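You operate a simulated robot arm through the tools that you are given. There is no shell and no other tool. Be economical: measure what you need, move in short steps, check, and stop when the job is done.

Carry out the task below with a simulated two-armed robot. There is one attempt and no reset: what you move stays moved.

TASK
Pick up the paper cone from the top of the board stand with one hand, pass it to the other hand and put it on the top of the workbench. Set down upright: paper cone.

The check looks at the end state, three seconds after you hand in, the way a careful person would. Anything else that was tipped, shoved, dropped, spilled or broken makes it a failure.

THE ROBOT
Two 7-joint arms with two-finger grippers on one trunk, on a base that drives. Base frame: it is fixed to the floor where the robot stands at the start and does not move with it; the origin is under the middle of the robot, x ahead of it, y to its left, z up. Units: m, degrees, N and s.
The left shoulder is at the start at [0.06, 0.123, 0.945], the right one opposite. With the tool pointing down near the work surface each hand reaches from about 0.32 to 0.78 m from the robot's upright axis, wherever it stands, measured 20 degrees to its own side. Places, roughly: paper cone (7x7x17 cm) [0.7, -0.1, 0.8]; top of the workbench [3, -2.1, 0.9]. Payload 1.47 kg a hand.
The tool frame of a hand sits at the grasp point between the pads (the TCP): z along the fingers, y along the line on which they close. The tips reach 0.016 m beyond it. The gripper opens to 0.087 m. The gripper's body begins 0.055 m behind the TCP.
Orientation is that of the tool frame in the base frame, as [roll, pitch, yaw] about the fixed x, y, z axes, in that order (R = Rz(yaw) Ry(pitch) Rx(roll)). With the fingers straight down and closing along the base's y, the tool's x points along the base's -x, its y along +y and its z along -z.

THE INTERFACE
- The arms move only by the tool drive_tool. It takes "left_increments", "right_increments" or both (then of equal length, played together; a hand with none holds still); each is a list that holds one entry, the list of rows, each a list of 7 numbers: the shift along the base's x, y, z in mm, then the turn, a rotation vector about the base's x, y, z in degrees, then the finger opening in mm, from 0 to 87. In form: [[[x, y, z, rx, ry, rz, claw], ...]]. A call has 1 to 12 rows; each row shifts and turns the commanded pose from where the row before left it. A row lasts 0.2 s, in which the tool goes at most 0.05 m and 8.6 degrees; a call with a longer step from one row to the next is refused whole, and so is a gripper value outside its range. A pose out of reach is approached as far as the arm can. The call stops where the force on the tool passes 40 N (or 10 N more than at its start, if that is more) or the arm is blocked; 0.2 s more then pass. Each finger travels about 0.153 m/s and halts on what it meets, pressing with about 24 N; the grip force reading is that of the motor and also rises with nothing between the fingers. The clock runs only during rows and for 0.2 s after the last one: add rows that do not move to give the fingers time. The reply holds the time, the measured pose of the TCP, the force on the tool along the base axes, the opening and the grip force, in the units named above and with some noise, with the torque about the TCP (base axes, N m) and any sound that the robot's microphone picked up.
- Cameras (640 x 400 px; columns grow to the right, rows downward): "scene" is now at [0.0844, 0.0045, 1.4934]; the picture's right is [0.05, -1.00, 0.00], its down [-0.80, -0.04, -0.60] and it looks along [0.60, 0.03, -0.80] (base axes); focal length 295 px, centre (320, 200). "left" rides on the left gripper at [0.073, -0.012, -0.09] in its tool frame; the picture's right is [0.16, 0.99, 0.00], its down [-0.72, 0.12, -0.68] and it looks along [-0.67, 0.11, 0.73] (tool axes); focal length 247 px, centre (320, 200). "right" rides on the right gripper at [0.073, 0.012, -0.09] in its tool frame; the picture's right is [-0.16, 0.99, 0.00], its down [-0.72, -0.12, -0.68] and it looks along [-0.67, -0.11, 0.73] (tool axes); focal length 247 px, centre (320, 200). There is no depth. A picture from a camera that has moved, and an enlarged one, comes with that camera's place and axes in the base frame and with its lens.
- capture(camera): a new picture of that camera. The clock stands still meanwhile.
- raise_lower(by): slides the trunk up (or, below 0, down) by that many m; the arms and the scene camera ride with it, the base frame stays. It gives what a move gives, with no picture.
- steer(legs): drives the robot by 1 to 6 legs, each [ahead, left, turn to the left] in m, m and degrees, along the robot's own axes; the way and the turn of a leg run together, so that a leg with both is an arc; at most 1.5 m and 180 degrees a leg. The arms and the cameras ride along, it lands a little off, and it stops where it bumps. It gives what a move gives.
- turn_head(pan, tilt): turns the head with the scene camera to pan (to the left, within 120 degrees either way) and tilt (down, from -29 to 69), counted from straight ahead of the robot. It gives what a move gives.
- zoom(camera, box): a new picture of the part [left, top, right, bottom] of that camera's present view, enlarged. The clock stands still meanwhile.
- close_job(): hands the job in; it is judged then, once.

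Work in short steps. Places have to be worked out from the pictures, the camera data and where the tool is seen: move nearer, look again, correct. Check each grasp and each placing, and mend what went wrong. You have 120 turns and 88 pictures in all, those below and enlarged ones among them. Open the grippers and draw the arms clear of the work before you hand the job in, unless the task says otherwise; then end with one line.

The tools are called after "Call:" as a command line: name --argument value ..., lists and objects as JSON in quotes. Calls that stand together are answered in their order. drive_tool: Moves the arms, as the interface text tells. Its arguments: {"type":"object","properties":{"left_increments":{"type":"array"},"right_increments":{"type":"array"}},"required":[]} The other tools are called the same way: raise_lower (by) slides the trunk up or down; steer (legs) drives the base; turn_head (pan, tilt) turns the head that bears the scene camera; capture (camera) takes a picture; zoom (camera, box) takes an enlarged picture of a part of a camera's view; close_job () hands the job in.

At the start:

```text
clock: 0.0
left_ee_pos: [0.4855, 0.1901, 0.9868]
left_tool_rot: [-179.9, 0.0, 180.0]
left_force: [0.3, 0.6, -0.4]
left_ft_torque: [0.01, -0.04, 0.01]
left_grip_width: 0.087
left_finger_force: 0.0
right_ee_pos: [0.4435, -0.2241, 1.0646]
right_tool_rot: [180.0, 0.0, -180.0]
right_force: [0.6, -0.1, 0.8]
right_ft_torque: [-0.01, 0.0, -0.01]
right_grip_width: 0.0869
right_finger_force: 0.0
trunk travel left (down, up): [-0.1, 0.13]
robot x, y, heading: [-0.0025, -0.0004, 0.0]
head pan, tilt: [2.9, 53.0]
```

scene: 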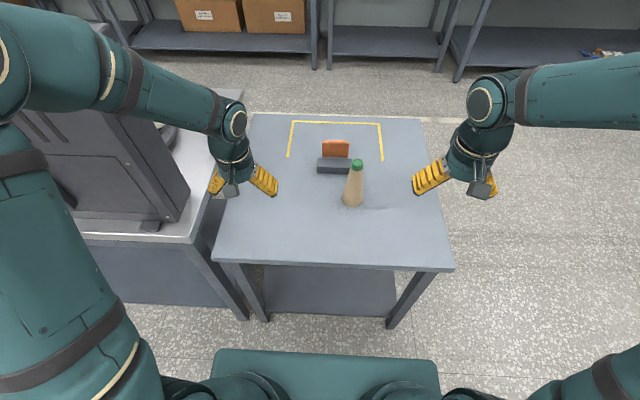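
right: 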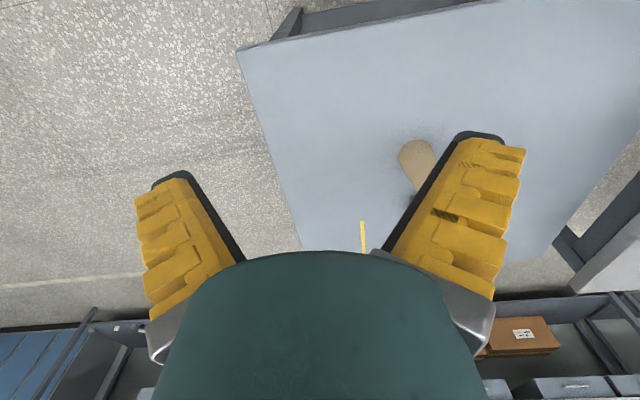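
left: 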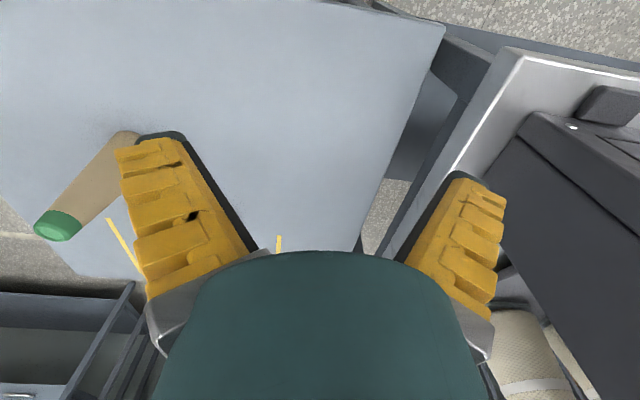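

I place the cone at roughly (0.675, -0.073), its base near z 0.72. I'll look closer at it and at the right hand's view before moving.

Call:
zoom --camera "scene" --box '[270, 120, 430, 220]'

Call:
turn_head --pan -40 --tilt 15

Call:
capture --camera "scene"

```text
4.00 times, centred on (350, 170) of scene
camera zoom: at [0.0844, 0.0045, 1.4934], right [0.05, -1.0, 0.0], down [-0.8, -0.04, -0.6], along [0.6, 0.03, -0.8], focal length 1181 px, centre (200, 320)
```

zoom: 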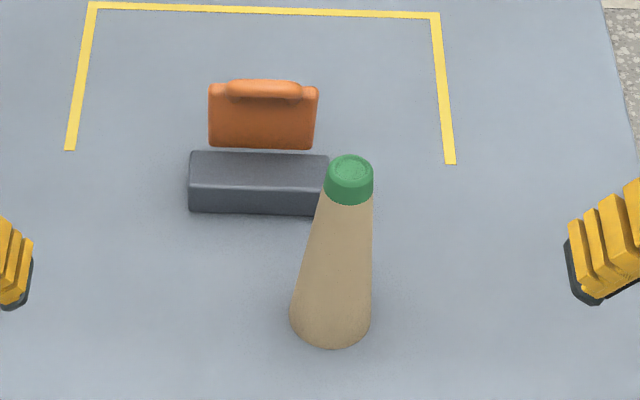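

```text
clock: 1.1
left_ee_pos: [0.4857, 0.1904, 0.9869]
left_tool_rot: [-180.0, 0.0, -180.0]
left_force: [-0.2, 1.2, -0.2]
left_ft_torque: [-0.02, 0.02, -0.03]
left_grip_width: 0.0873
left_finger_force: 0.1
right_ee_pos: [0.4435, -0.2236, 1.0646]
right_tool_rot: [-180.0, 0.1, 180.0]
right_force: [0.7, 0.2, -0.5]
right_ft_torque: [0.03, -0.01, 0.0]
right_grip_width: 0.0869
right_finger_force: 0.0
trunk travel left (down, up): [-0.1, 0.13]
robot x, y, heading: [-0.002, -0.002, -0.1]
head pan, tilt: [-40.0, 15.0]
```

```text
83 pictures are left
camera scene: at [0.0819, -0.0592, 1.551], right [-0.64, -0.77, 0.0], down [-0.2, 0.17, -0.97], along [0.74, -0.62, -0.26], focal length 295 px, centre (320, 200)
```

scene: 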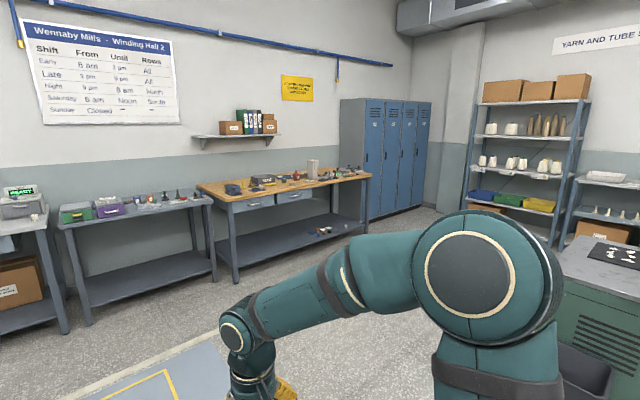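

The workbench is the wooden-topped one by the far wall. The cone stands at about (0.685, -0.074), z 0.71 to 0.88. My plan is to pick its upper part with the right hand pointing down, then take the lower part with the left hand tilted. First I move the right hand above the cone.

Call:
drive_tool --right_increments '[[[30, 19, -8, 0, 0, 0, 87], [30, 19, -8, 0, 0, 0, 87], [30, 19, -8, 0, 0, 0, 87], [30, 19, -8, 0, 0, 0, 87], [30, 19, -8, 0, 0, 0, 87], [30, 19, -8, 0, 0, 0, 87], [30, 19, -8, 0, 0, 0, 87], [30, 17, -8, 0, 0, 0, 87]]]'

Call:
turn_head --pan 0 --tilt 45

Call:
capture --camera "scene"

Call:
capture --camera "right"

```text
clock: 2.9
left_ee_pos: [0.4859, 0.1924, 0.9858]
left_tool_rot: [-180.0, 0.0, 180.0]
left_force: [-0.6, -0.1, -0.2]
left_ft_torque: [-0.02, 0.01, -0.03]
left_grip_width: 0.0871
left_finger_force: 0.0
right_ee_pos: [0.6832, -0.0716, 1.0001]
right_tool_rot: [180.0, -0.1, -180.0]
right_force: [0.3, 0.9, 0.3]
right_ft_torque: [-0.02, 0.02, 0.01]
right_grip_width: 0.0869
right_finger_force: 0.0
trunk travel left (down, up): [-0.1, 0.13]
robot x, y, heading: [0.0036, -0.0004, -0.1]
head pan, tilt: [-40.0, 15.0]
```

```text
clock: 4.0
left_ee_pos: [0.4856, 0.1906, 0.9871]
left_tool_rot: [-179.9, 0.0, 180.0]
left_force: [-0.4, -0.5, -0.3]
left_ft_torque: [-0.02, -0.01, 0.04]
left_grip_width: 0.0872
left_finger_force: 0.0
right_ee_pos: [0.6811, -0.0736, 1.0006]
right_tool_rot: [180.0, -0.1, -179.9]
right_force: [0.4, -0.6, -0.4]
right_ft_torque: [-0.04, 0.02, -0.01]
right_grip_width: 0.087
right_finger_force: 0.0
trunk travel left (down, up): [-0.1, 0.13]
robot x, y, heading: [0.0013, -0.0035, -0.1]
head pan, tilt: [0.0, 45.0]
```

```text
82 pictures are left
camera scene: at [0.0916, 0.0007, 1.5043], right [0.0, -1.0, 0.0], down [-0.71, 0.0, -0.71], along [0.71, 0.0, -0.71], focal length 295 px, centre (320, 200)
```

scene: 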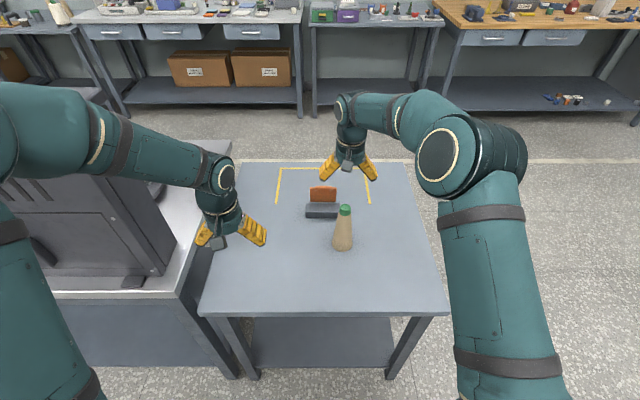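

```text
81 pictures are left
camera right: at [0.6098, -0.0627, 1.0917], right [0.16, 0.99, 0.0], down [0.72, -0.12, 0.68], along [0.67, -0.11, -0.73], focal length 247 px, centre (320, 200)
```

right: 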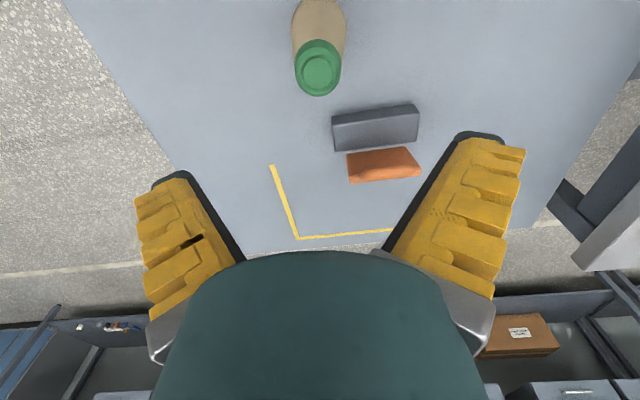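

The right camera puts the cone tip near (0.667, -0.073) and the scene camera near x 0.68. I'll shift slightly back, go down to just above the tip and look again.

Call:
drive_tool --right_increments '[[[-10, 0, -20, 0, 0, 0, 87], [0, 0, -25, 0, 0, 0, 87], [0, 0, -25, 0, 0, 0, 87], [0, 0, 0, 0, 0, 0, 87]]]'

Call:
capture --camera "right"

Call:
zoom --camera "scene" --box '[265, 140, 425, 260]'

```text
clock: 5.0
left_ee_pos: [0.4866, 0.1901, 0.9858]
left_tool_rot: [180.0, 0.0, -180.0]
left_force: [0.3, 0.4, 0.3]
left_ft_torque: [0.0, 0.03, -0.01]
left_grip_width: 0.0869
left_finger_force: 0.2
right_ee_pos: [0.6729, -0.0741, 0.9304]
right_tool_rot: [180.0, 0.0, 180.0]
right_force: [0.0, -0.6, 0.0]
right_ft_torque: [-0.02, 0.0, 0.02]
right_grip_width: 0.0871
right_finger_force: 0.1
trunk travel left (down, up): [-0.1, 0.13]
robot x, y, heading: [0.0003, -0.0015, 0.2]
head pan, tilt: [0.0, 45.0]
```

```text
80 pictures are left
camera right: at [0.6001, -0.0637, 1.0214], right [0.16, 0.99, 0.0], down [0.72, -0.12, 0.68], along [0.67, -0.11, -0.73], focal length 247 px, centre (320, 200)
```

right: 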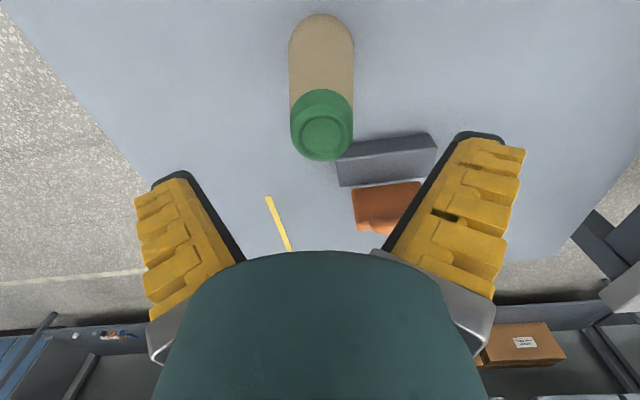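

```text
3.33 times, centred on (345, 200) of scene
camera zoom: at [0.0915, 0.0008, 1.5043], right [0.0, -1.0, 0.0], down [-0.71, 0.0, -0.71], along [0.71, 0.0, -0.71], focal length 984 px, centre (237, 200)
```

zoom: 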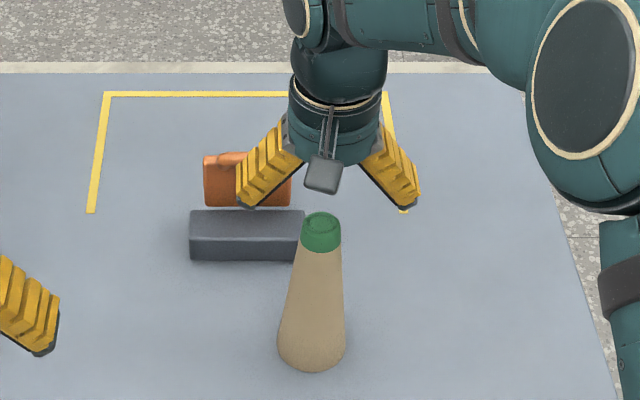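

The tip is at about (0.672, -0.073), right under the hand. I go down 98 mm with the fingers straddling it, then close.

Call:
drive_tool --right_increments '[[[0, 0, -25, 0, 0, 0, 87], [0, 0, -25, 0, 0, 0, 87], [0, 0, -25, 0, 0, 0, 87], [0, 0, -23, 0, 0, 0, 87], [0, 0, 0, 0, 0, 0, 87]]]'

Call:
zoom --camera "scene" --box '[265, 140, 425, 260]'

Call:
capture --camera "right"

```text
clock: 5.9
left_ee_pos: [0.4845, 0.1903, 0.9856]
left_tool_rot: [-180.0, 0.0, -180.0]
left_force: [1.6, 0.9, -0.1]
left_ft_torque: [0.01, 0.02, 0.0]
left_grip_width: 0.0868
left_finger_force: 0.0
right_ee_pos: [0.6802, -0.0703, 0.8553]
right_tool_rot: [179.7, 1.2, -180.0]
right_force: [-1.3, -0.1, 18.7]
right_ft_torque: [-0.1, 0.14, 0.01]
right_grip_width: 0.0874
right_finger_force: 0.0
trunk travel left (down, up): [-0.1, 0.13]
robot x, y, heading: [-0.0002, -0.0001, -0.0]
head pan, tilt: [0.0, 45.0]
stopped in row 4 (right hand): the force on the tool passed its limit at 58 N (the readings are from after the stop); the commanded pose is now the measured one
```

```text
3.33 times, centred on (345, 200) of scene
camera zoom: at [0.0915, 0.0005, 1.5044], right [0.0, -1.0, 0.0], down [-0.71, 0.0, -0.71], along [0.71, 0.0, -0.71], focal length 984 px, centre (237, 200)
```

zoom: 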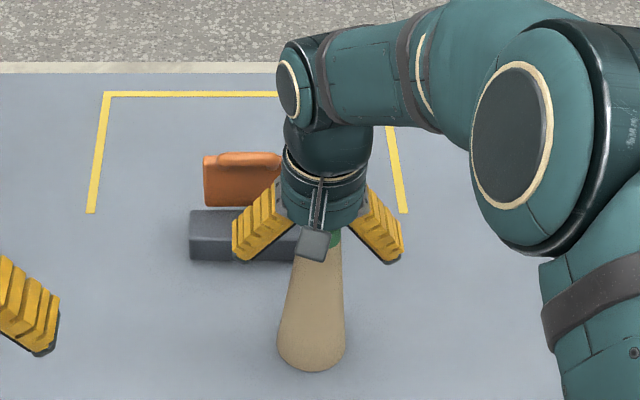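

```text
77 pictures are left
camera right: at [0.6061, -0.0611, 0.944], right [0.16, 0.99, 0.01], down [0.71, -0.12, 0.69], along [0.69, -0.1, -0.72], focal length 247 px, centre (320, 200)
```

right: 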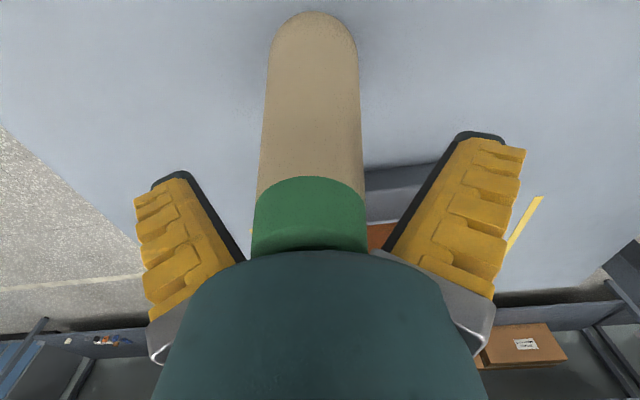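

The hand met the cone's top, so the tip is at about z 0.905, higher than I judged. Two right-camera views now triangulate it to x 0.658. I raise the hand to take the pressure off and shift back.

Call:
drive_tool --right_increments '[[[0, 0, 20, 0, 0, 0, 87], [0, 0, 25, 0, 0, 0, 87], [0, 0, 25, 0, 0, 0, 87], [0, 0, 20, 0, -1.2, 0, 87], [0, 0, 0, 0, 0, 0, 87]]]'

Call:
capture --camera "right"

Call:
zoom --camera "scene" --box '[265, 140, 425, 260]'

```text
clock: 7.1
left_ee_pos: [0.4863, 0.1912, 0.9865]
left_tool_rot: [179.9, 0.0, 180.0]
left_force: [0.8, -0.7, 0.2]
left_ft_torque: [-0.03, 0.01, 0.0]
left_grip_width: 0.0867
left_finger_force: 0.0
right_ee_pos: [0.681, -0.0704, 0.9411]
right_tool_rot: [179.8, 2.1, -180.0]
right_force: [0.3, -0.1, -1.0]
right_ft_torque: [-0.01, 0.0, 0.01]
right_grip_width: 0.087
right_finger_force: 0.0
trunk travel left (down, up): [-0.1, 0.13]
robot x, y, heading: [0.0008, 0.002, -0.0]
head pan, tilt: [0.0, 45.0]
```

```text
76 pictures are left
camera right: at [0.6051, -0.0608, 1.0286], right [0.16, 0.99, 0.01], down [0.7, -0.12, 0.71], along [0.7, -0.1, -0.71], focal length 247 px, centre (320, 200)
```

right: 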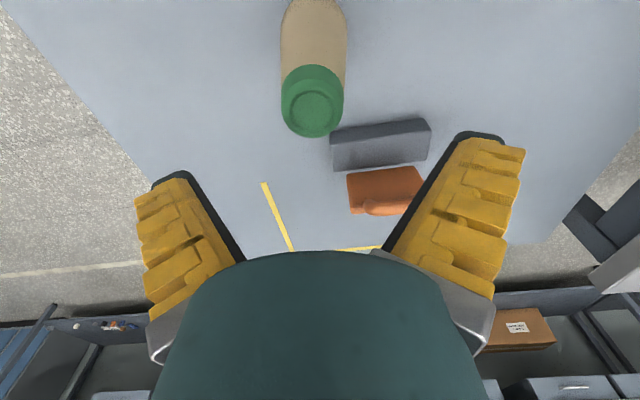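

```text
3.33 times, centred on (345, 200) of scene
camera zoom: at [0.0921, 0.0007, 1.5042], right [0.0, -1.0, 0.0], down [-0.71, 0.0, -0.71], along [0.71, 0.0, -0.71], focal length 984 px, centre (237, 200)
```

zoom: 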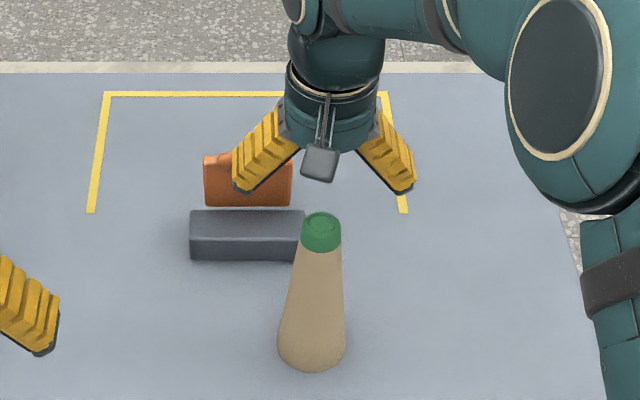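

The cone stands unmoved, with its tip at about (0.659, -0.070, 0.905). I correct the hand's position and its slight pitch, then go down to z 0.865, which leaves a gap under the palm.

Call:
drive_tool --right_increments '[[[-11, 0, 0, 0, 2.1, 0, 87], [-11, 0, 0, 0, 0, 0, 87], [0, 0, -20, 0, 0, 0, 87], [0, 0, -20, 0, 0, 0, 87], [0, 0, -20, 0, 0, 0, 87], [0, 0, -16, 0, 0, 0, 87], [0, 0, 0, 0, 0, 0, 87]]]'

Call:
capture --camera "right"

```text
clock: 8.7
left_ee_pos: [0.4857, 0.1904, 0.9855]
left_tool_rot: [-179.9, 0.0, -179.9]
left_force: [0.2, 0.1, 0.0]
left_ft_torque: [-0.01, 0.0, 0.02]
left_grip_width: 0.0872
left_finger_force: 0.1
right_ee_pos: [0.6578, -0.0717, 0.8668]
right_tool_rot: [179.7, -0.1, -180.0]
right_force: [0.6, 0.3, 0.0]
right_ft_torque: [-0.02, 0.01, 0.02]
right_grip_width: 0.0869
right_finger_force: 0.1
trunk travel left (down, up): [-0.1, 0.13]
robot x, y, heading: [-0.0011, 0.0013, -0.2]
head pan, tilt: [0.0, 45.0]
```

```text
74 pictures are left
camera right: at [0.5848, -0.0618, 0.9567], right [0.16, 0.99, 0.01], down [0.72, -0.12, 0.68], along [0.67, -0.1, -0.73], focal length 247 px, centre (320, 200)
```

right: 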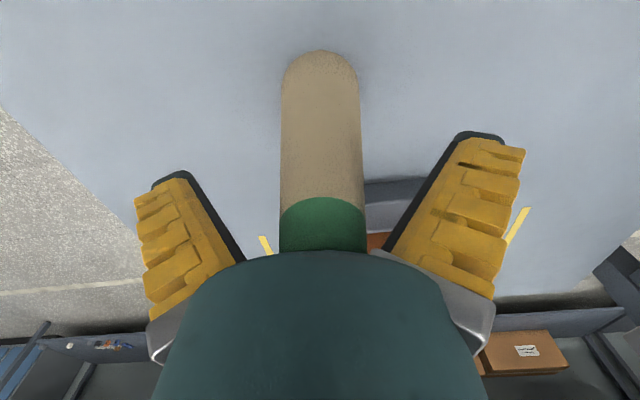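

There is no contact force and the cone sits centred between the fingers. I close gradually.

Call:
drive_tool --right_increments '[[[0, 0, 0, 0, 0, 0, 60], [0, 0, 0, 0, 0, 0, 45], [0, 0, 0, 0, 0, 0, 35], [0, 0, 0, 0, 0, 0, 28], [0, 0, 0, 0, 0, 0, 24], [0, 0, 0, 0, 0, 0, 24]]]'

Call:
capture --camera "right"

```text
clock: 10.1
left_ee_pos: [0.4844, 0.1901, 0.9858]
left_tool_rot: [179.9, 0.0, 179.9]
left_force: [0.2, 0.2, 0.4]
left_ft_torque: [-0.02, 0.01, 0.02]
left_grip_width: 0.087
left_finger_force: 0.1
right_ee_pos: [0.6568, -0.0705, 0.8676]
right_tool_rot: [179.6, 0.2, 180.0]
right_force: [1.6, 0.5, 6.1]
right_ft_torque: [0.02, -0.49, 0.02]
right_grip_width: 0.0345
right_finger_force: 24.1
trunk travel left (down, up): [-0.1, 0.13]
robot x, y, heading: [-0.0015, 0.0004, -0.1]
head pan, tilt: [0.0, 45.0]
```

```text
73 pictures are left
camera right: at [0.5849, -0.0615, 0.9578], right [0.16, 0.99, 0.01], down [0.72, -0.12, 0.68], along [0.67, -0.1, -0.73], focal length 247 px, centre (320, 200)
```

right: 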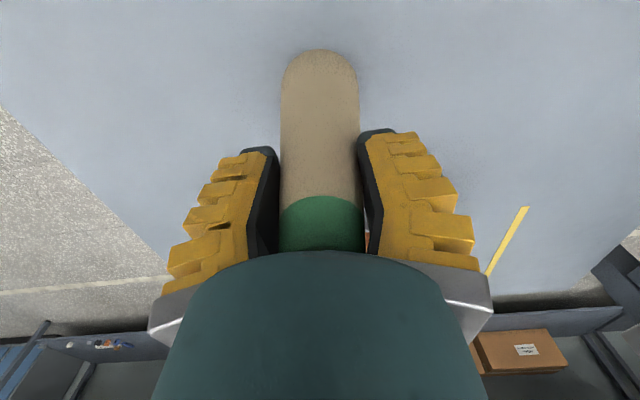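

It is gripped at 34.5 mm. I lift it straight up and check.

Call:
drive_tool --right_increments '[[[0, 0, 15, 0, 0, 0, 24], [0, 0, 25, 0, 0, 0, 24], [0, 0, 30, 0, 0, 0, 24], [0, 0, 30, 0, 0, 0, 24], [0, 0, 0, 0, 0, 0, 24]]]'

Call:
capture --camera "scene"

Call:
capture --camera "right"

```text
clock: 11.3
left_ee_pos: [0.486, 0.1902, 0.9858]
left_tool_rot: [-179.9, 0.0, 180.0]
left_force: [0.4, -0.8, -0.1]
left_ft_torque: [-0.02, 0.0, -0.02]
left_grip_width: 0.087
left_finger_force: 0.0
right_ee_pos: [0.6562, -0.0709, 0.9663]
right_tool_rot: [179.8, 0.1, -180.0]
right_force: [-0.6, 0.0, -0.7]
right_ft_torque: [0.02, 0.02, -0.01]
right_grip_width: 0.0317
right_finger_force: 23.6
trunk travel left (down, up): [-0.1, 0.13]
robot x, y, heading: [-0.0003, 0.0012, 0.3]
head pan, tilt: [0.0, 45.0]
```

```text
72 pictures are left
camera scene: at [0.0922, 0.0009, 1.5042], right [0.0, -1.0, 0.0], down [-0.71, 0.0, -0.71], along [0.71, 0.0, -0.71], focal length 295 px, centre (320, 200)
```

scene: 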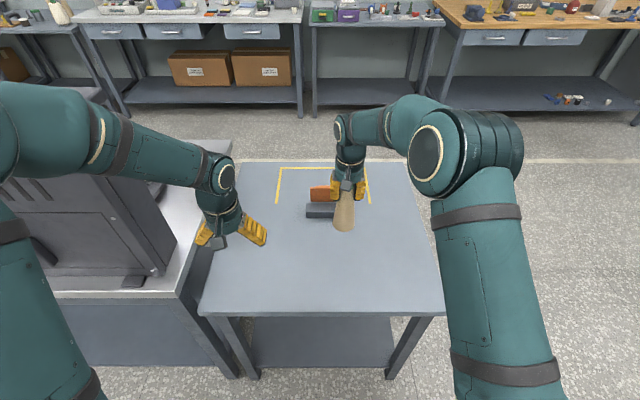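

```text
71 pictures are left
camera right: at [0.5846, -0.0607, 1.0568], right [0.16, 0.99, 0.01], down [0.72, -0.12, 0.68], along [0.67, -0.1, -0.73], focal length 247 px, centre (320, 200)
```

right: 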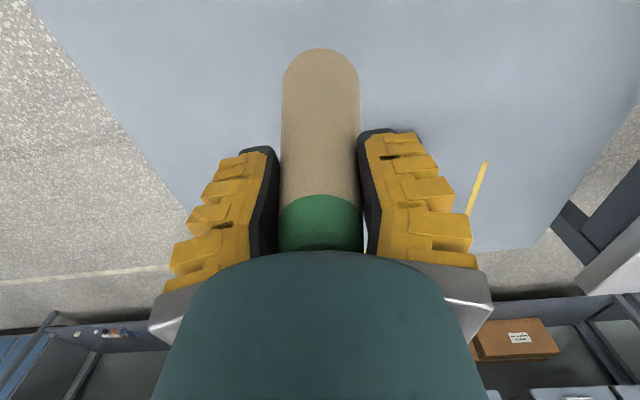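

The cone is held clear of the table. I bring the right hand up for the handover while turning the left hand to point forward-right, 25° below horizontal.

Call:
drive_tool --right_increments '[[[0, 0, 20, 0, 0, 0, 24], [-5, 0, 20, 0, 0, 0, 24], [-10, 0, 20, 0, 0, 0, 24], [-10, 0, 20, 0, 0, 0, 24], [-10, 0, 10, 0, 0, 0, 24], [0, 0, 0, 0, 0, 0, 24], [0, 0, 0, 0, 0, 0, 24], [0, 0, 0, 0, 0, 0, 24], [0, 0, 0, 0, 0, 0, 24], [0, 0, 0, 0, 0, 0, 24], [0, 0, 0, 0, 0, 0, 24], [0, 0, 0, 0, 0, 0, 24]]]' --left_increments '[[[0, 0, 10, 0, -8.1, 0, 87], [0, 0, 10, 0, -8.1, 0, 87], [0, 0, 10, 0, -8.1, 0, 87], [0, 0, 10, 0, -8.1, 0, 87], [0, 0, 10, 0, -8.1, 0, 87], [0, 0, 10, 0, -8.1, 0, 87], [0, 0, 10, 0, -8.1, 0, 87], [0, 0, 10, 0, -8.1, 0, 87], [0, 0, 0, 0, 0, -8.5, 87], [0, 0, 0, 0, 0, -8.5, 87], [0, 0, 0, 0, 0, -8.5, 87], [0, 0, 0, 0, 0, -8.5, 87]]]'

Call:
capture --camera "scene"

Call:
capture --camera "left"

```text
clock: 13.9
left_ee_pos: [0.5006, 0.1862, 1.0574]
left_tool_rot: [-179.9, 65.0, 146.0]
left_force: [0.1, 0.7, 0.0]
left_ft_torque: [-0.01, 0.02, -0.04]
left_grip_width: 0.0868
left_finger_force: 0.1
left hand out of reach, approached as far as the arm can: row 8, 9
right_ee_pos: [0.6212, -0.0679, 1.0574]
right_tool_rot: [179.8, 0.1, -179.7]
right_force: [-0.5, 1.6, -0.7]
right_ft_torque: [-0.03, -0.01, -0.03]
right_grip_width: 0.0318
right_finger_force: 23.5
trunk travel left (down, up): [-0.1, 0.13]
robot x, y, heading: [0.0008, -0.0007, 0.0]
head pan, tilt: [0.0, 45.0]
```

```text
70 pictures are left
camera scene: at [0.0905, 0.0039, 1.5043], right [0.0, -1.0, 0.0], down [-0.71, 0.0, -0.71], along [0.71, 0.0, -0.71], focal length 295 px, centre (320, 200)
```

scene: 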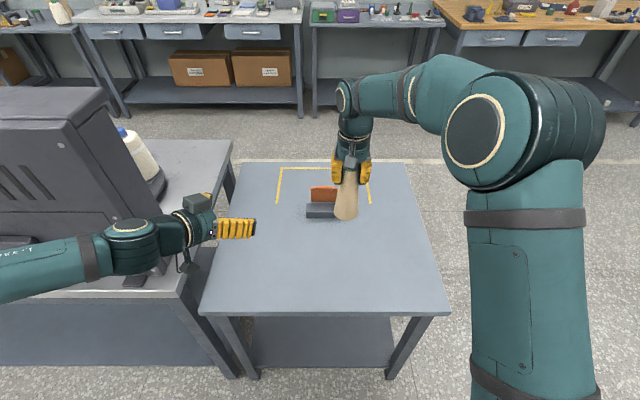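

```text
69 pictures are left
camera left: at [0.4024, 0.2392, 1.029], right [0.5, 0.85, -0.14], down [-0.19, 0.27, 0.94], along [0.85, -0.44, 0.3], focal length 247 px, centre (320, 200)
```

left: 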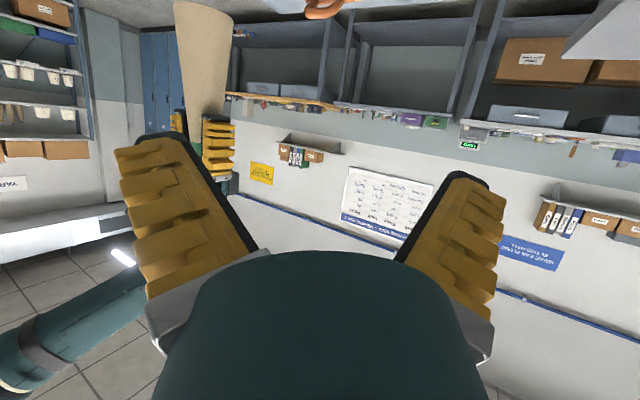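

The left hand is turned. Its camera puts the cone's base at about z 0.919 under the right hand. I move the left hand to a standoff 12 cm short of the grip point on the lower cone.

Call:
drive_tool --left_increments '[[[4, -27, -5, 0, 0, 0, 87], [4, -27, -5, 0, 0, 0, 87], [4, -27, -5, 0, 0, 0, 87], [4, -28, -4, 0, 0, 0, 87], [5, -28, -4, 0, 0, 0, 87], [5, -28, -4, 0, 0, 0, 87], [5, -28, -4, 0, 0, 0, 87], [0, 0, 0, 0, 0, 0, 87]]]'

Call:
capture --camera "scene"

Call:
capture --camera "left"

```text
clock: 15.7
left_ee_pos: [0.5316, -0.0075, 1.0257]
left_tool_rot: [-180.0, 64.8, 146.0]
left_force: [0.0, 0.7, 0.1]
left_ft_torque: [0.01, -0.03, 0.0]
left_grip_width: 0.087
left_finger_force: 0.1
right_ee_pos: [0.6212, -0.0697, 1.0567]
right_tool_rot: [179.7, -0.1, -180.0]
right_force: [0.1, 0.8, 0.0]
right_ft_torque: [-0.04, 0.01, 0.01]
right_grip_width: 0.0314
right_finger_force: 23.8
trunk travel left (down, up): [-0.1, 0.13]
robot x, y, heading: [-0.0026, -0.0012, 0.2]
head pan, tilt: [0.0, 45.0]
```

```text
68 pictures are left
camera scene: at [0.0916, 0.0012, 1.5043], right [0.0, -1.0, 0.0], down [-0.71, 0.0, -0.71], along [0.71, 0.0, -0.71], focal length 295 px, centre (320, 200)
```

scene: 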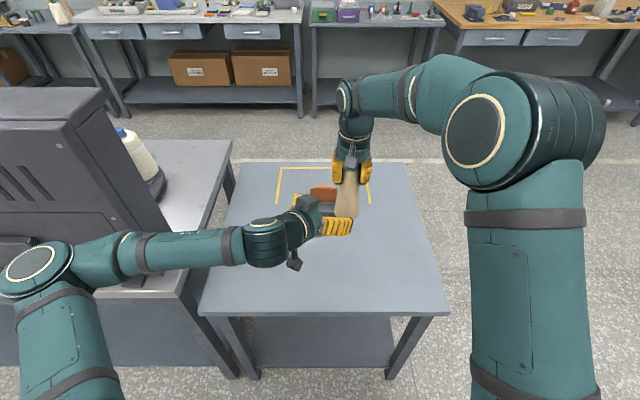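

```text
67 pictures are left
camera left: at [0.4343, 0.0452, 0.997], right [0.5, 0.86, -0.14], down [-0.19, 0.27, 0.94], along [0.85, -0.44, 0.3], focal length 247 px, centre (320, 200)
```

left: 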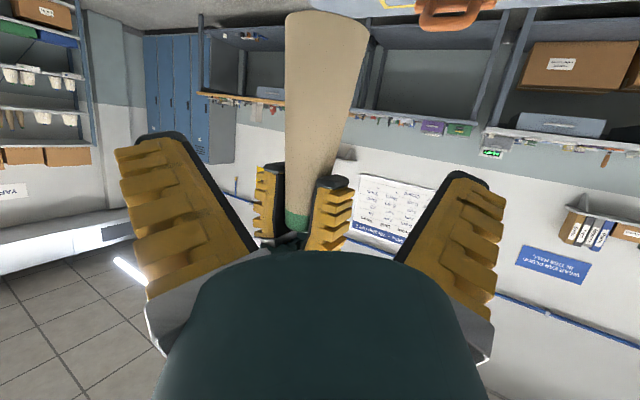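

The cone is in line between the left fingers, its base at about z 0.924. I advance along the finger direction to the lower body.

Call:
drive_tool --left_increments '[[[18, -12, -10, 0, 0, 0, 87], [18, -12, -10, 0, 0, 0, 87], [18, -12, -10, 0, 0, 0, 87], [18, -12, -10, 0, 0, 0, 87], [17, -13, -9, 0, 0, 0, 87], [0, 0, 0, 0, 0, 0, 87]]]'

Call:
capture --camera "left"

Call:
zoom --camera "scene" --box '[240, 130, 440, 280]'

```text
clock: 17.1
left_ee_pos: [0.6202, -0.0695, 0.9765]
left_tool_rot: [-180.0, 64.7, 146.0]
left_force: [0.2, 0.8, 0.0]
left_ft_torque: [0.01, 0.01, 0.01]
left_grip_width: 0.0869
left_finger_force: 0.0
right_ee_pos: [0.6203, -0.0716, 1.0568]
right_tool_rot: [179.7, 0.0, -179.9]
right_force: [-0.7, -0.1, -0.3]
right_ft_torque: [0.0, -0.05, 0.03]
right_grip_width: 0.0311
right_finger_force: 23.8
trunk travel left (down, up): [-0.1, 0.13]
robot x, y, heading: [0.0026, 0.0003, 0.1]
head pan, tilt: [0.0, 45.0]
```

```text
66 pictures are left
camera left: at [0.5225, -0.0171, 0.9486], right [0.5, 0.86, -0.14], down [-0.19, 0.27, 0.94], along [0.85, -0.44, 0.3], focal length 247 px, centre (320, 200)
```

left: 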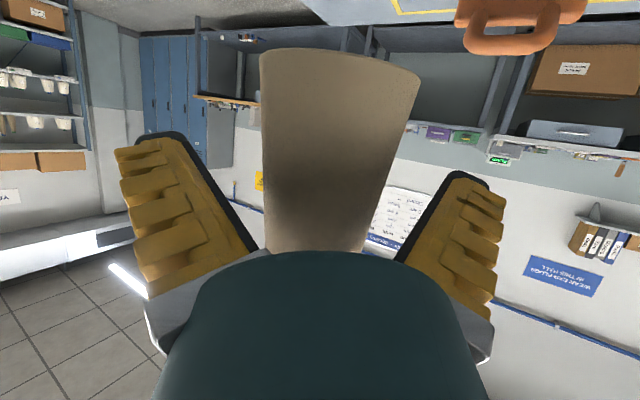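

```text
2.67 times, centred on (340, 205) of scene
camera zoom: at [0.0916, 0.001, 1.5043], right [0.0, -1.0, 0.0], down [-0.71, 0.0, -0.71], along [0.71, 0.0, -0.71], focal length 788 px, centre (267, 187)
```

zoom: 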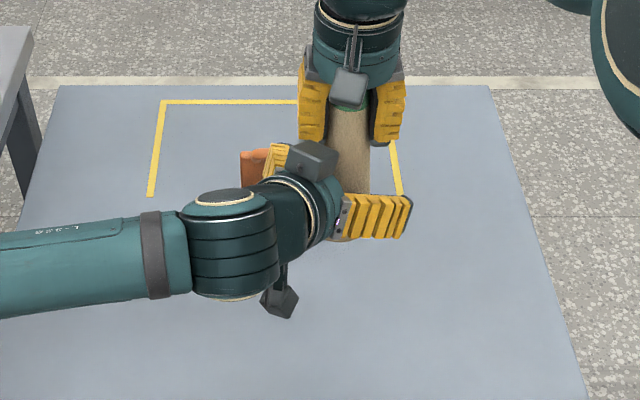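

The cone is centred between the left fingers to within 2 mm. I close the left hand gradually.

Call:
drive_tool --left_increments '[[[0, 0, 0, 0, 0, 0, 70], [0, 0, 0, 0, 0, 0, 62], [0, 0, 0, 0, 0, 0, 55], [0, 0, 0, 0, 0, 0, 48], [0, 0, 0, 0, 0, 0, 44], [0, 0, 0, 0, 0, 0, 44]]]'

Call:
capture --camera "left"

```text
clock: 18.5
left_ee_pos: [0.6214, -0.0696, 0.9774]
left_tool_rot: [-180.0, 64.8, 146.1]
left_force: [-1.9, 5.4, 2.9]
left_ft_torque: [-0.29, -0.06, -0.08]
left_grip_width: 0.0491
left_finger_force: 24.1
right_ee_pos: [0.6221, -0.0728, 1.0557]
right_tool_rot: [179.7, 0.1, -179.9]
right_force: [2.1, -5.4, -2.2]
right_ft_torque: [-0.22, -0.17, 0.04]
right_grip_width: 0.0314
right_finger_force: 24.2
trunk travel left (down, up): [-0.1, 0.13]
robot x, y, heading: [0.0023, 0.001, 0.1]
head pan, tilt: [0.0, 45.0]
```

```text
64 pictures are left
camera left: at [0.5226, -0.017, 0.9489], right [0.5, 0.86, -0.14], down [-0.19, 0.27, 0.94], along [0.85, -0.44, 0.3], focal length 247 px, centre (320, 200)
```

left: 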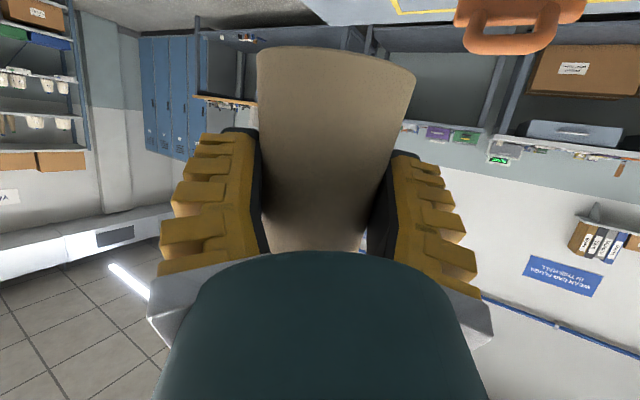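

Left grips at 49 mm. I open the right hand and raise it straight off.

Call:
drive_tool --right_increments '[[[0, 0, 0, 0, 0, 0, 50], [0, 0, 0, 0, 0, 0, 70], [0, 0, 0, 0, 0, 0, 80], [0, 0, 0, 0, 0, 0, 80], [0, 0, 20, 0, 0, 0, 80], [0, 0, 30, 0, 0, 0, 80], [0, 0, 30, 0, 0, 0, 80], [0, 0, 30, 0, 0, 0, 80], [0, 0, 0, 0, 0, 0, 80]]]'

Call:
capture --camera "scene"

Call:
capture --camera "left"

```text
clock: 20.5
left_ee_pos: [0.6215, -0.0704, 0.976]
left_tool_rot: [-180.0, 64.8, 146.0]
left_force: [0.5, -0.4, -0.3]
left_ft_torque: [0.03, -0.01, -0.02]
left_grip_width: 0.0482
left_finger_force: 23.9
right_ee_pos: [0.6219, -0.0704, 1.1655]
right_tool_rot: [179.8, 0.0, -179.9]
right_force: [-0.1, 1.0, 0.6]
right_ft_torque: [-0.01, 0.02, -0.01]
right_grip_width: 0.0816
right_finger_force: 1.1
trunk travel left (down, up): [-0.1, 0.13]
robot x, y, heading: [-0.0023, -0.0004, -0.1]
head pan, tilt: [0.0, 45.0]
```

```text
63 pictures are left
camera scene: at [0.092, 0.0008, 1.5042], right [0.0, -1.0, 0.0], down [-0.71, 0.0, -0.71], along [0.71, 0.0, -0.71], focal length 295 px, centre (320, 200)
```

scene: 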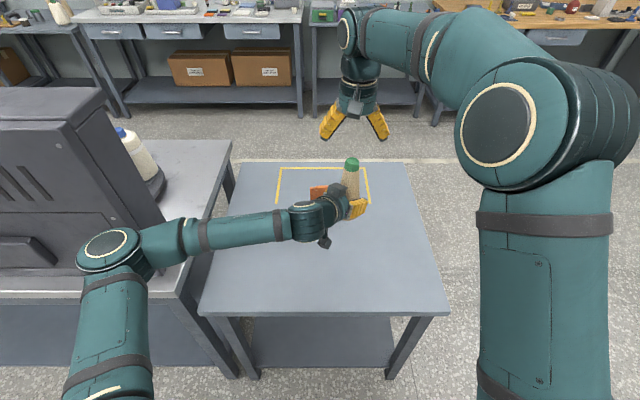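

```text
62 pictures are left
camera left: at [0.5226, -0.0172, 0.9487], right [0.5, 0.86, -0.14], down [-0.19, 0.27, 0.94], along [0.85, -0.44, 0.3], focal length 247 px, centre (320, 200)
```

left: 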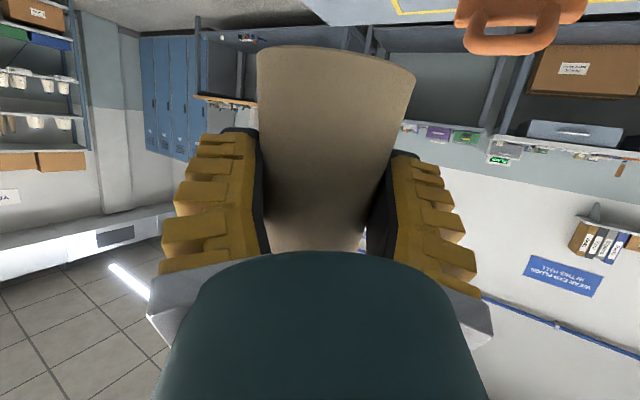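

The handover worked and the cone is upright in the left hand. I tuck the right hand back to its side first, then draw the left hand in and up for driving.

Call:
drive_tool --right_increments '[[[0, -40, 0, 0, 0, 0, 80], [0, -40, 0, 0, 0, 0, 80], [-25, -40, 0, 0, 0, 0, 80], [-40, -25, 0, 0, 0, 0, 80], [-40, -10, 0, 0, 0, 0, 80], [-40, -5, -10, 0, 0, 0, 80], [-40, 0, -20, 0, 0, 0, 80], [-10, 0, -20, 0, 0, 0, 80], [0, 0, 0, 0, 0, 0, 80]]]' --left_increments '[[[0, 0, 0, 0, 0, 0, 44], [0, 0, 0, 0, 0, 0, 44], [0, 0, 0, 0, 0, 0, 44], [-15, 10, 10, 0, 0, 0, 44], [-25, 20, 15, 0, 0, 0, 44], [-25, 20, 15, 0, 0, 0, 44], [-25, 20, 15, 0, 0, 0, 44], [-20, 20, 15, 0, 0, 0, 44], [0, 0, 0, 0, 0, 0, 44]]]'

Call:
turn_head --pan -45 --tilt 30

Call:
capture --camera "scene"

```text
clock: 22.5
left_ee_pos: [0.5114, 0.021, 1.0484]
left_tool_rot: [-179.9, 64.8, 146.0]
left_force: [-0.6, 0.1, -0.1]
left_ft_torque: [0.03, -0.01, 0.01]
left_grip_width: 0.0483
left_finger_force: 24.0
right_ee_pos: [0.4262, -0.2301, 1.1173]
right_tool_rot: [179.7, 0.0, -179.9]
right_force: [0.0, 0.3, -0.4]
right_ft_torque: [0.02, -0.02, 0.02]
right_grip_width: 0.0817
right_finger_force: 1.1
trunk travel left (down, up): [-0.1, 0.13]
robot x, y, heading: [-0.0043, -0.002, -0.0]
head pan, tilt: [0.0, 45.0]
```

```text
clock: 23.6
left_ee_pos: [0.5109, 0.0211, 1.0482]
left_tool_rot: [-180.0, 64.8, 146.0]
left_force: [-0.2, -0.3, 0.7]
left_ft_torque: [0.02, -0.02, 0.03]
left_grip_width: 0.0482
left_finger_force: 23.6
right_ee_pos: [0.426, -0.229, 1.1184]
right_tool_rot: [179.6, 0.0, -180.0]
right_force: [0.3, 0.7, -0.1]
right_ft_torque: [0.0, 0.0, 0.02]
right_grip_width: 0.0819
right_finger_force: 1.4
trunk travel left (down, up): [-0.1, 0.13]
robot x, y, heading: [-0.0019, 0.0002, 0.1]
head pan, tilt: [-45.0, 30.0]
```

```text
61 pictures are left
camera scene: at [0.0745, -0.0631, 1.5269], right [-0.71, -0.71, 0.0], down [-0.35, 0.35, -0.87], along [0.61, -0.61, -0.5], focal length 295 px, centre (320, 200)
```

scene: 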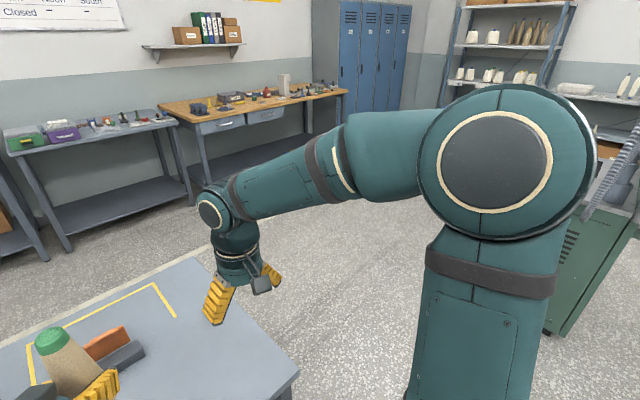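

The bench's front edge lies at x ≈ 2.4, from y ≈ -1.0 to -2.8. I drive a little back, then right along y ≈ -1.5, and then ahead to look at the bench top from nearer.

Call:
steer --legs '[[-0.15, 0, 0], [0, -1.3, 0], [1.3, 0, 0]]'

Call:
turn_head --pan 0 --tilt 30

Call:
capture --camera "scene"

```text
clock: 34.9
left_ee_pos: [0.3701, -1.2014, 1.0477]
left_tool_rot: [-179.8, 64.8, 147.5]
left_force: [-0.3, 0.2, -0.1]
left_ft_torque: [-0.01, -0.03, 0.04]
left_grip_width: 0.0477
left_finger_force: 24.1
right_ee_pos: [0.2942, -1.4551, 1.1169]
right_tool_rot: [179.7, 0.0, -178.5]
right_force: [-0.6, 0.3, 0.1]
right_ft_torque: [-0.01, 0.0, 0.02]
right_grip_width: 0.0817
right_finger_force: 0.6
trunk travel left (down, up): [-0.1, 0.13]
robot x, y, heading: [-0.1422, -1.2361, 1.2]
head pan, tilt: [-45.0, 30.0]
stopped in leg 2: the robot was blocked; the commanded pose is now the measured one
```

```text
clock: 36.1
left_ee_pos: [0.3709, -1.2025, 1.0477]
left_tool_rot: [-179.9, 64.8, 147.4]
left_force: [0.0, 0.2, -0.2]
left_ft_torque: [0.02, 0.01, 0.01]
left_grip_width: 0.0477
left_finger_force: 23.7
right_ee_pos: [0.2928, -1.4552, 1.117]
right_tool_rot: [179.7, 0.0, -178.5]
right_force: [0.1, 0.4, -0.4]
right_ft_torque: [-0.01, -0.02, 0.02]
right_grip_width: 0.082
right_finger_force: 0.8
trunk travel left (down, up): [-0.1, 0.13]
robot x, y, heading: [-0.1401, -1.2378, 1.6]
head pan, tilt: [0.0, 30.0]
```

```text
60 pictures are left
camera scene: at [-0.0393, -1.2335, 1.5269], right [0.03, -1.0, 0.0], down [-0.5, -0.01, -0.87], along [0.87, 0.02, -0.5], focal length 295 px, centre (320, 200)
```

scene: 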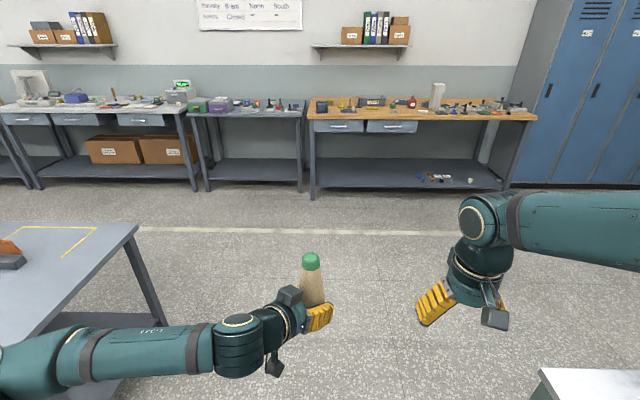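

The robot bumped something on the right at y ≈ -1.24. I look right to see what it was before moving on.

Call:
turn_head --pan -75 --tilt 45

Call:
capture --camera "scene"

```text
clock: 37.5
left_ee_pos: [0.3706, -1.2033, 1.0479]
left_tool_rot: [-180.0, 64.8, 147.6]
left_force: [-0.3, -0.4, 0.3]
left_ft_torque: [0.02, 0.0, -0.01]
left_grip_width: 0.0476
left_finger_force: 24.5
right_ee_pos: [0.2924, -1.4562, 1.1164]
right_tool_rot: [179.8, 0.1, -178.5]
right_force: [0.5, 0.1, 0.3]
right_ft_torque: [0.03, -0.01, 0.02]
right_grip_width: 0.0821
right_finger_force: 1.5
trunk travel left (down, up): [-0.1, 0.13]
robot x, y, heading: [-0.137, -1.2386, 1.6]
head pan, tilt: [-75.0, 45.0]
```

```text
59 pictures are left
camera scene: at [-0.1065, -1.3139, 1.5043], right [-0.96, -0.29, 0.0], down [-0.2, 0.68, -0.71], along [0.2, -0.68, -0.71], focal length 295 px, centre (320, 200)
```

scene: 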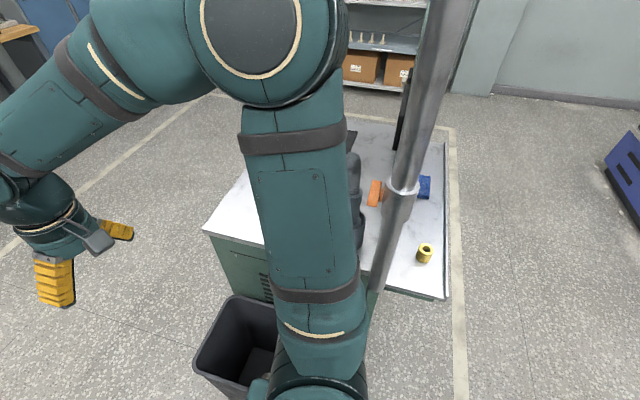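

A bin and the cabinet stand close on the right, both upright. I step left 12 cm away from them, then drive ahead past the board stand.

Call:
steer --legs '[[0, 0.12, -1.6], [1.4, 0, 0]]'

Call:
turn_head --pan -25 --tilt 30

Call:
capture --camera "scene"

```text
clock: 45.8
left_ee_pos: [1.7749, -1.0805, 1.048]
left_tool_rot: [-180.0, 64.8, 146.9]
left_force: [0.1, 0.2, 0.4]
left_ft_torque: [-0.02, 0.04, -0.01]
left_grip_width: 0.0473
left_finger_force: 24.0
right_ee_pos: [1.6923, -1.3317, 1.1179]
right_tool_rot: [179.6, 0.1, -179.2]
right_force: [0.7, 0.3, 0.6]
right_ft_torque: [-0.01, 0.0, 0.01]
right_grip_width: 0.0816
right_finger_force: 1.4
trunk travel left (down, up): [-0.1, 0.13]
robot x, y, heading: [1.266, -1.1076, 1.0]
head pan, tilt: [-75.0, 45.0]
```

```text
clock: 47.0
left_ee_pos: [1.7735, -1.08, 1.0471]
left_tool_rot: [180.0, 64.8, 146.9]
left_force: [0.3, 0.8, -0.8]
left_ft_torque: [0.02, -0.02, 0.0]
left_grip_width: 0.0472
left_finger_force: 23.6
right_ee_pos: [1.6927, -1.3311, 1.1179]
right_tool_rot: [179.7, 0.0, -179.3]
right_force: [-0.1, -0.7, 0.1]
right_ft_torque: [0.02, 0.02, 0.0]
right_grip_width: 0.0815
right_finger_force: 1.5
trunk travel left (down, up): [-0.1, 0.13]
robot x, y, heading: [1.263, -1.11, 1.1]
head pan, tilt: [-25.0, 30.0]
```

```text
58 pictures are left
camera scene: at [1.3561, -1.1449, 1.5269], right [-0.41, -0.91, 0.0], down [-0.46, 0.2, -0.87], along [0.79, -0.35, -0.5], focal length 295 px, centre (320, 200)
```

scene: 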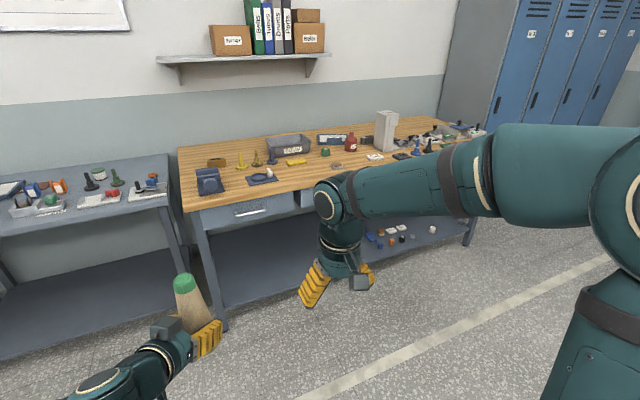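

The bench is in view. I zoom onto its left part to find free top.

Call:
zoom --camera "scene" --box '[160, 110, 400, 230]'

```text
2.67 times, centred on (280, 170) of scene
camera zoom: at [1.3561, -1.1449, 1.5269], right [-0.41, -0.91, 0.0], down [-0.46, 0.2, -0.87], along [0.79, -0.35, -0.5], focal length 788 px, centre (427, 280)
```

zoom: 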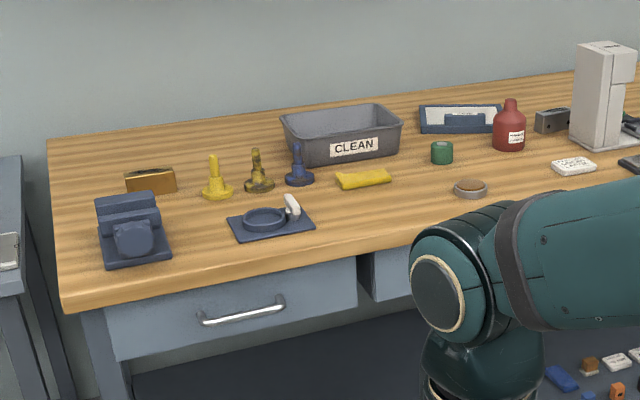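

A free spot is near (2.60, -1.63), between the pad with the ring and the round tin. I drive to about (1.85, -1.56), where the left hand is still short of the bench edge, and look again.

Call:
steer --legs '[[0, -0.45, -1.1], [0.57, 0, 0]]'

Call:
turn_head --pan 0 --tilt 40

Call:
capture --camera "scene"

Call:
capture --camera "left"

```text
clock: 54.5
left_ee_pos: [2.3604, -1.5581, 1.0478]
left_tool_rot: [-179.9, 64.8, 145.5]
left_force: [0.1, 0.8, -1.1]
left_ft_torque: [0.01, 0.0, -0.01]
left_grip_width: 0.0469
left_finger_force: 23.9
right_ee_pos: [2.2717, -1.8067, 1.1171]
right_tool_rot: [179.7, 0.1, 179.6]
right_force: [-0.3, 0.1, 0.3]
right_ft_torque: [0.02, 0.01, -0.03]
right_grip_width: 0.0816
right_finger_force: 1.5
trunk travel left (down, up): [-0.1, 0.13]
robot x, y, heading: [1.8497, -1.5706, -0.5]
head pan, tilt: [-25.0, 30.0]
```

```text
clock: 55.4
left_ee_pos: [2.3601, -1.5584, 1.0472]
left_tool_rot: [-180.0, 64.8, 145.5]
left_force: [0.7, -0.2, -0.5]
left_ft_torque: [0.01, -0.01, 0.0]
left_grip_width: 0.0471
left_finger_force: 23.9
right_ee_pos: [2.2727, -1.8073, 1.118]
right_tool_rot: [179.7, 0.1, 179.5]
right_force: [0.3, 0.5, 0.5]
right_ft_torque: [-0.02, 0.02, 0.01]
right_grip_width: 0.0814
right_finger_force: 0.9
trunk travel left (down, up): [-0.1, 0.13]
robot x, y, heading: [1.8472, -1.5714, -0.7]
head pan, tilt: [0.0, 40.0]
```

```text
56 pictures are left
camera scene: at [1.9437, -1.5737, 1.5115], right [-0.01, -1.0, 0.0], down [-0.64, 0.01, -0.77], along [0.77, -0.01, -0.64], focal length 295 px, centre (320, 200)
```

scene: 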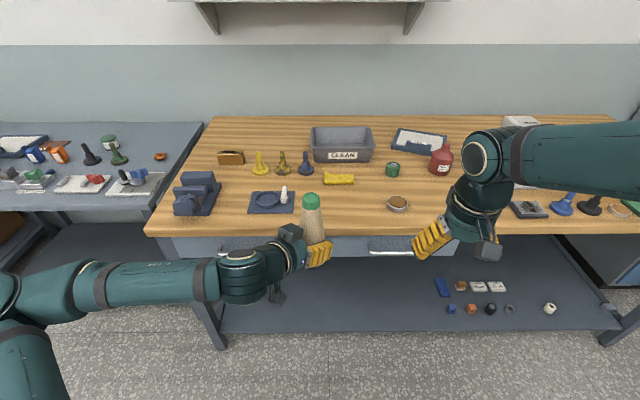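

```text
55 pictures are left
camera left: at [2.2623, -1.5045, 1.0198], right [0.5, 0.85, -0.14], down [-0.19, 0.27, 0.94], along [0.84, -0.45, 0.3], focal length 247 px, centre (320, 200)
```

left: 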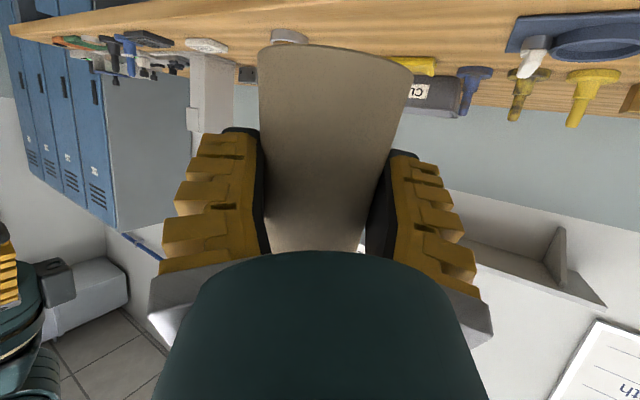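

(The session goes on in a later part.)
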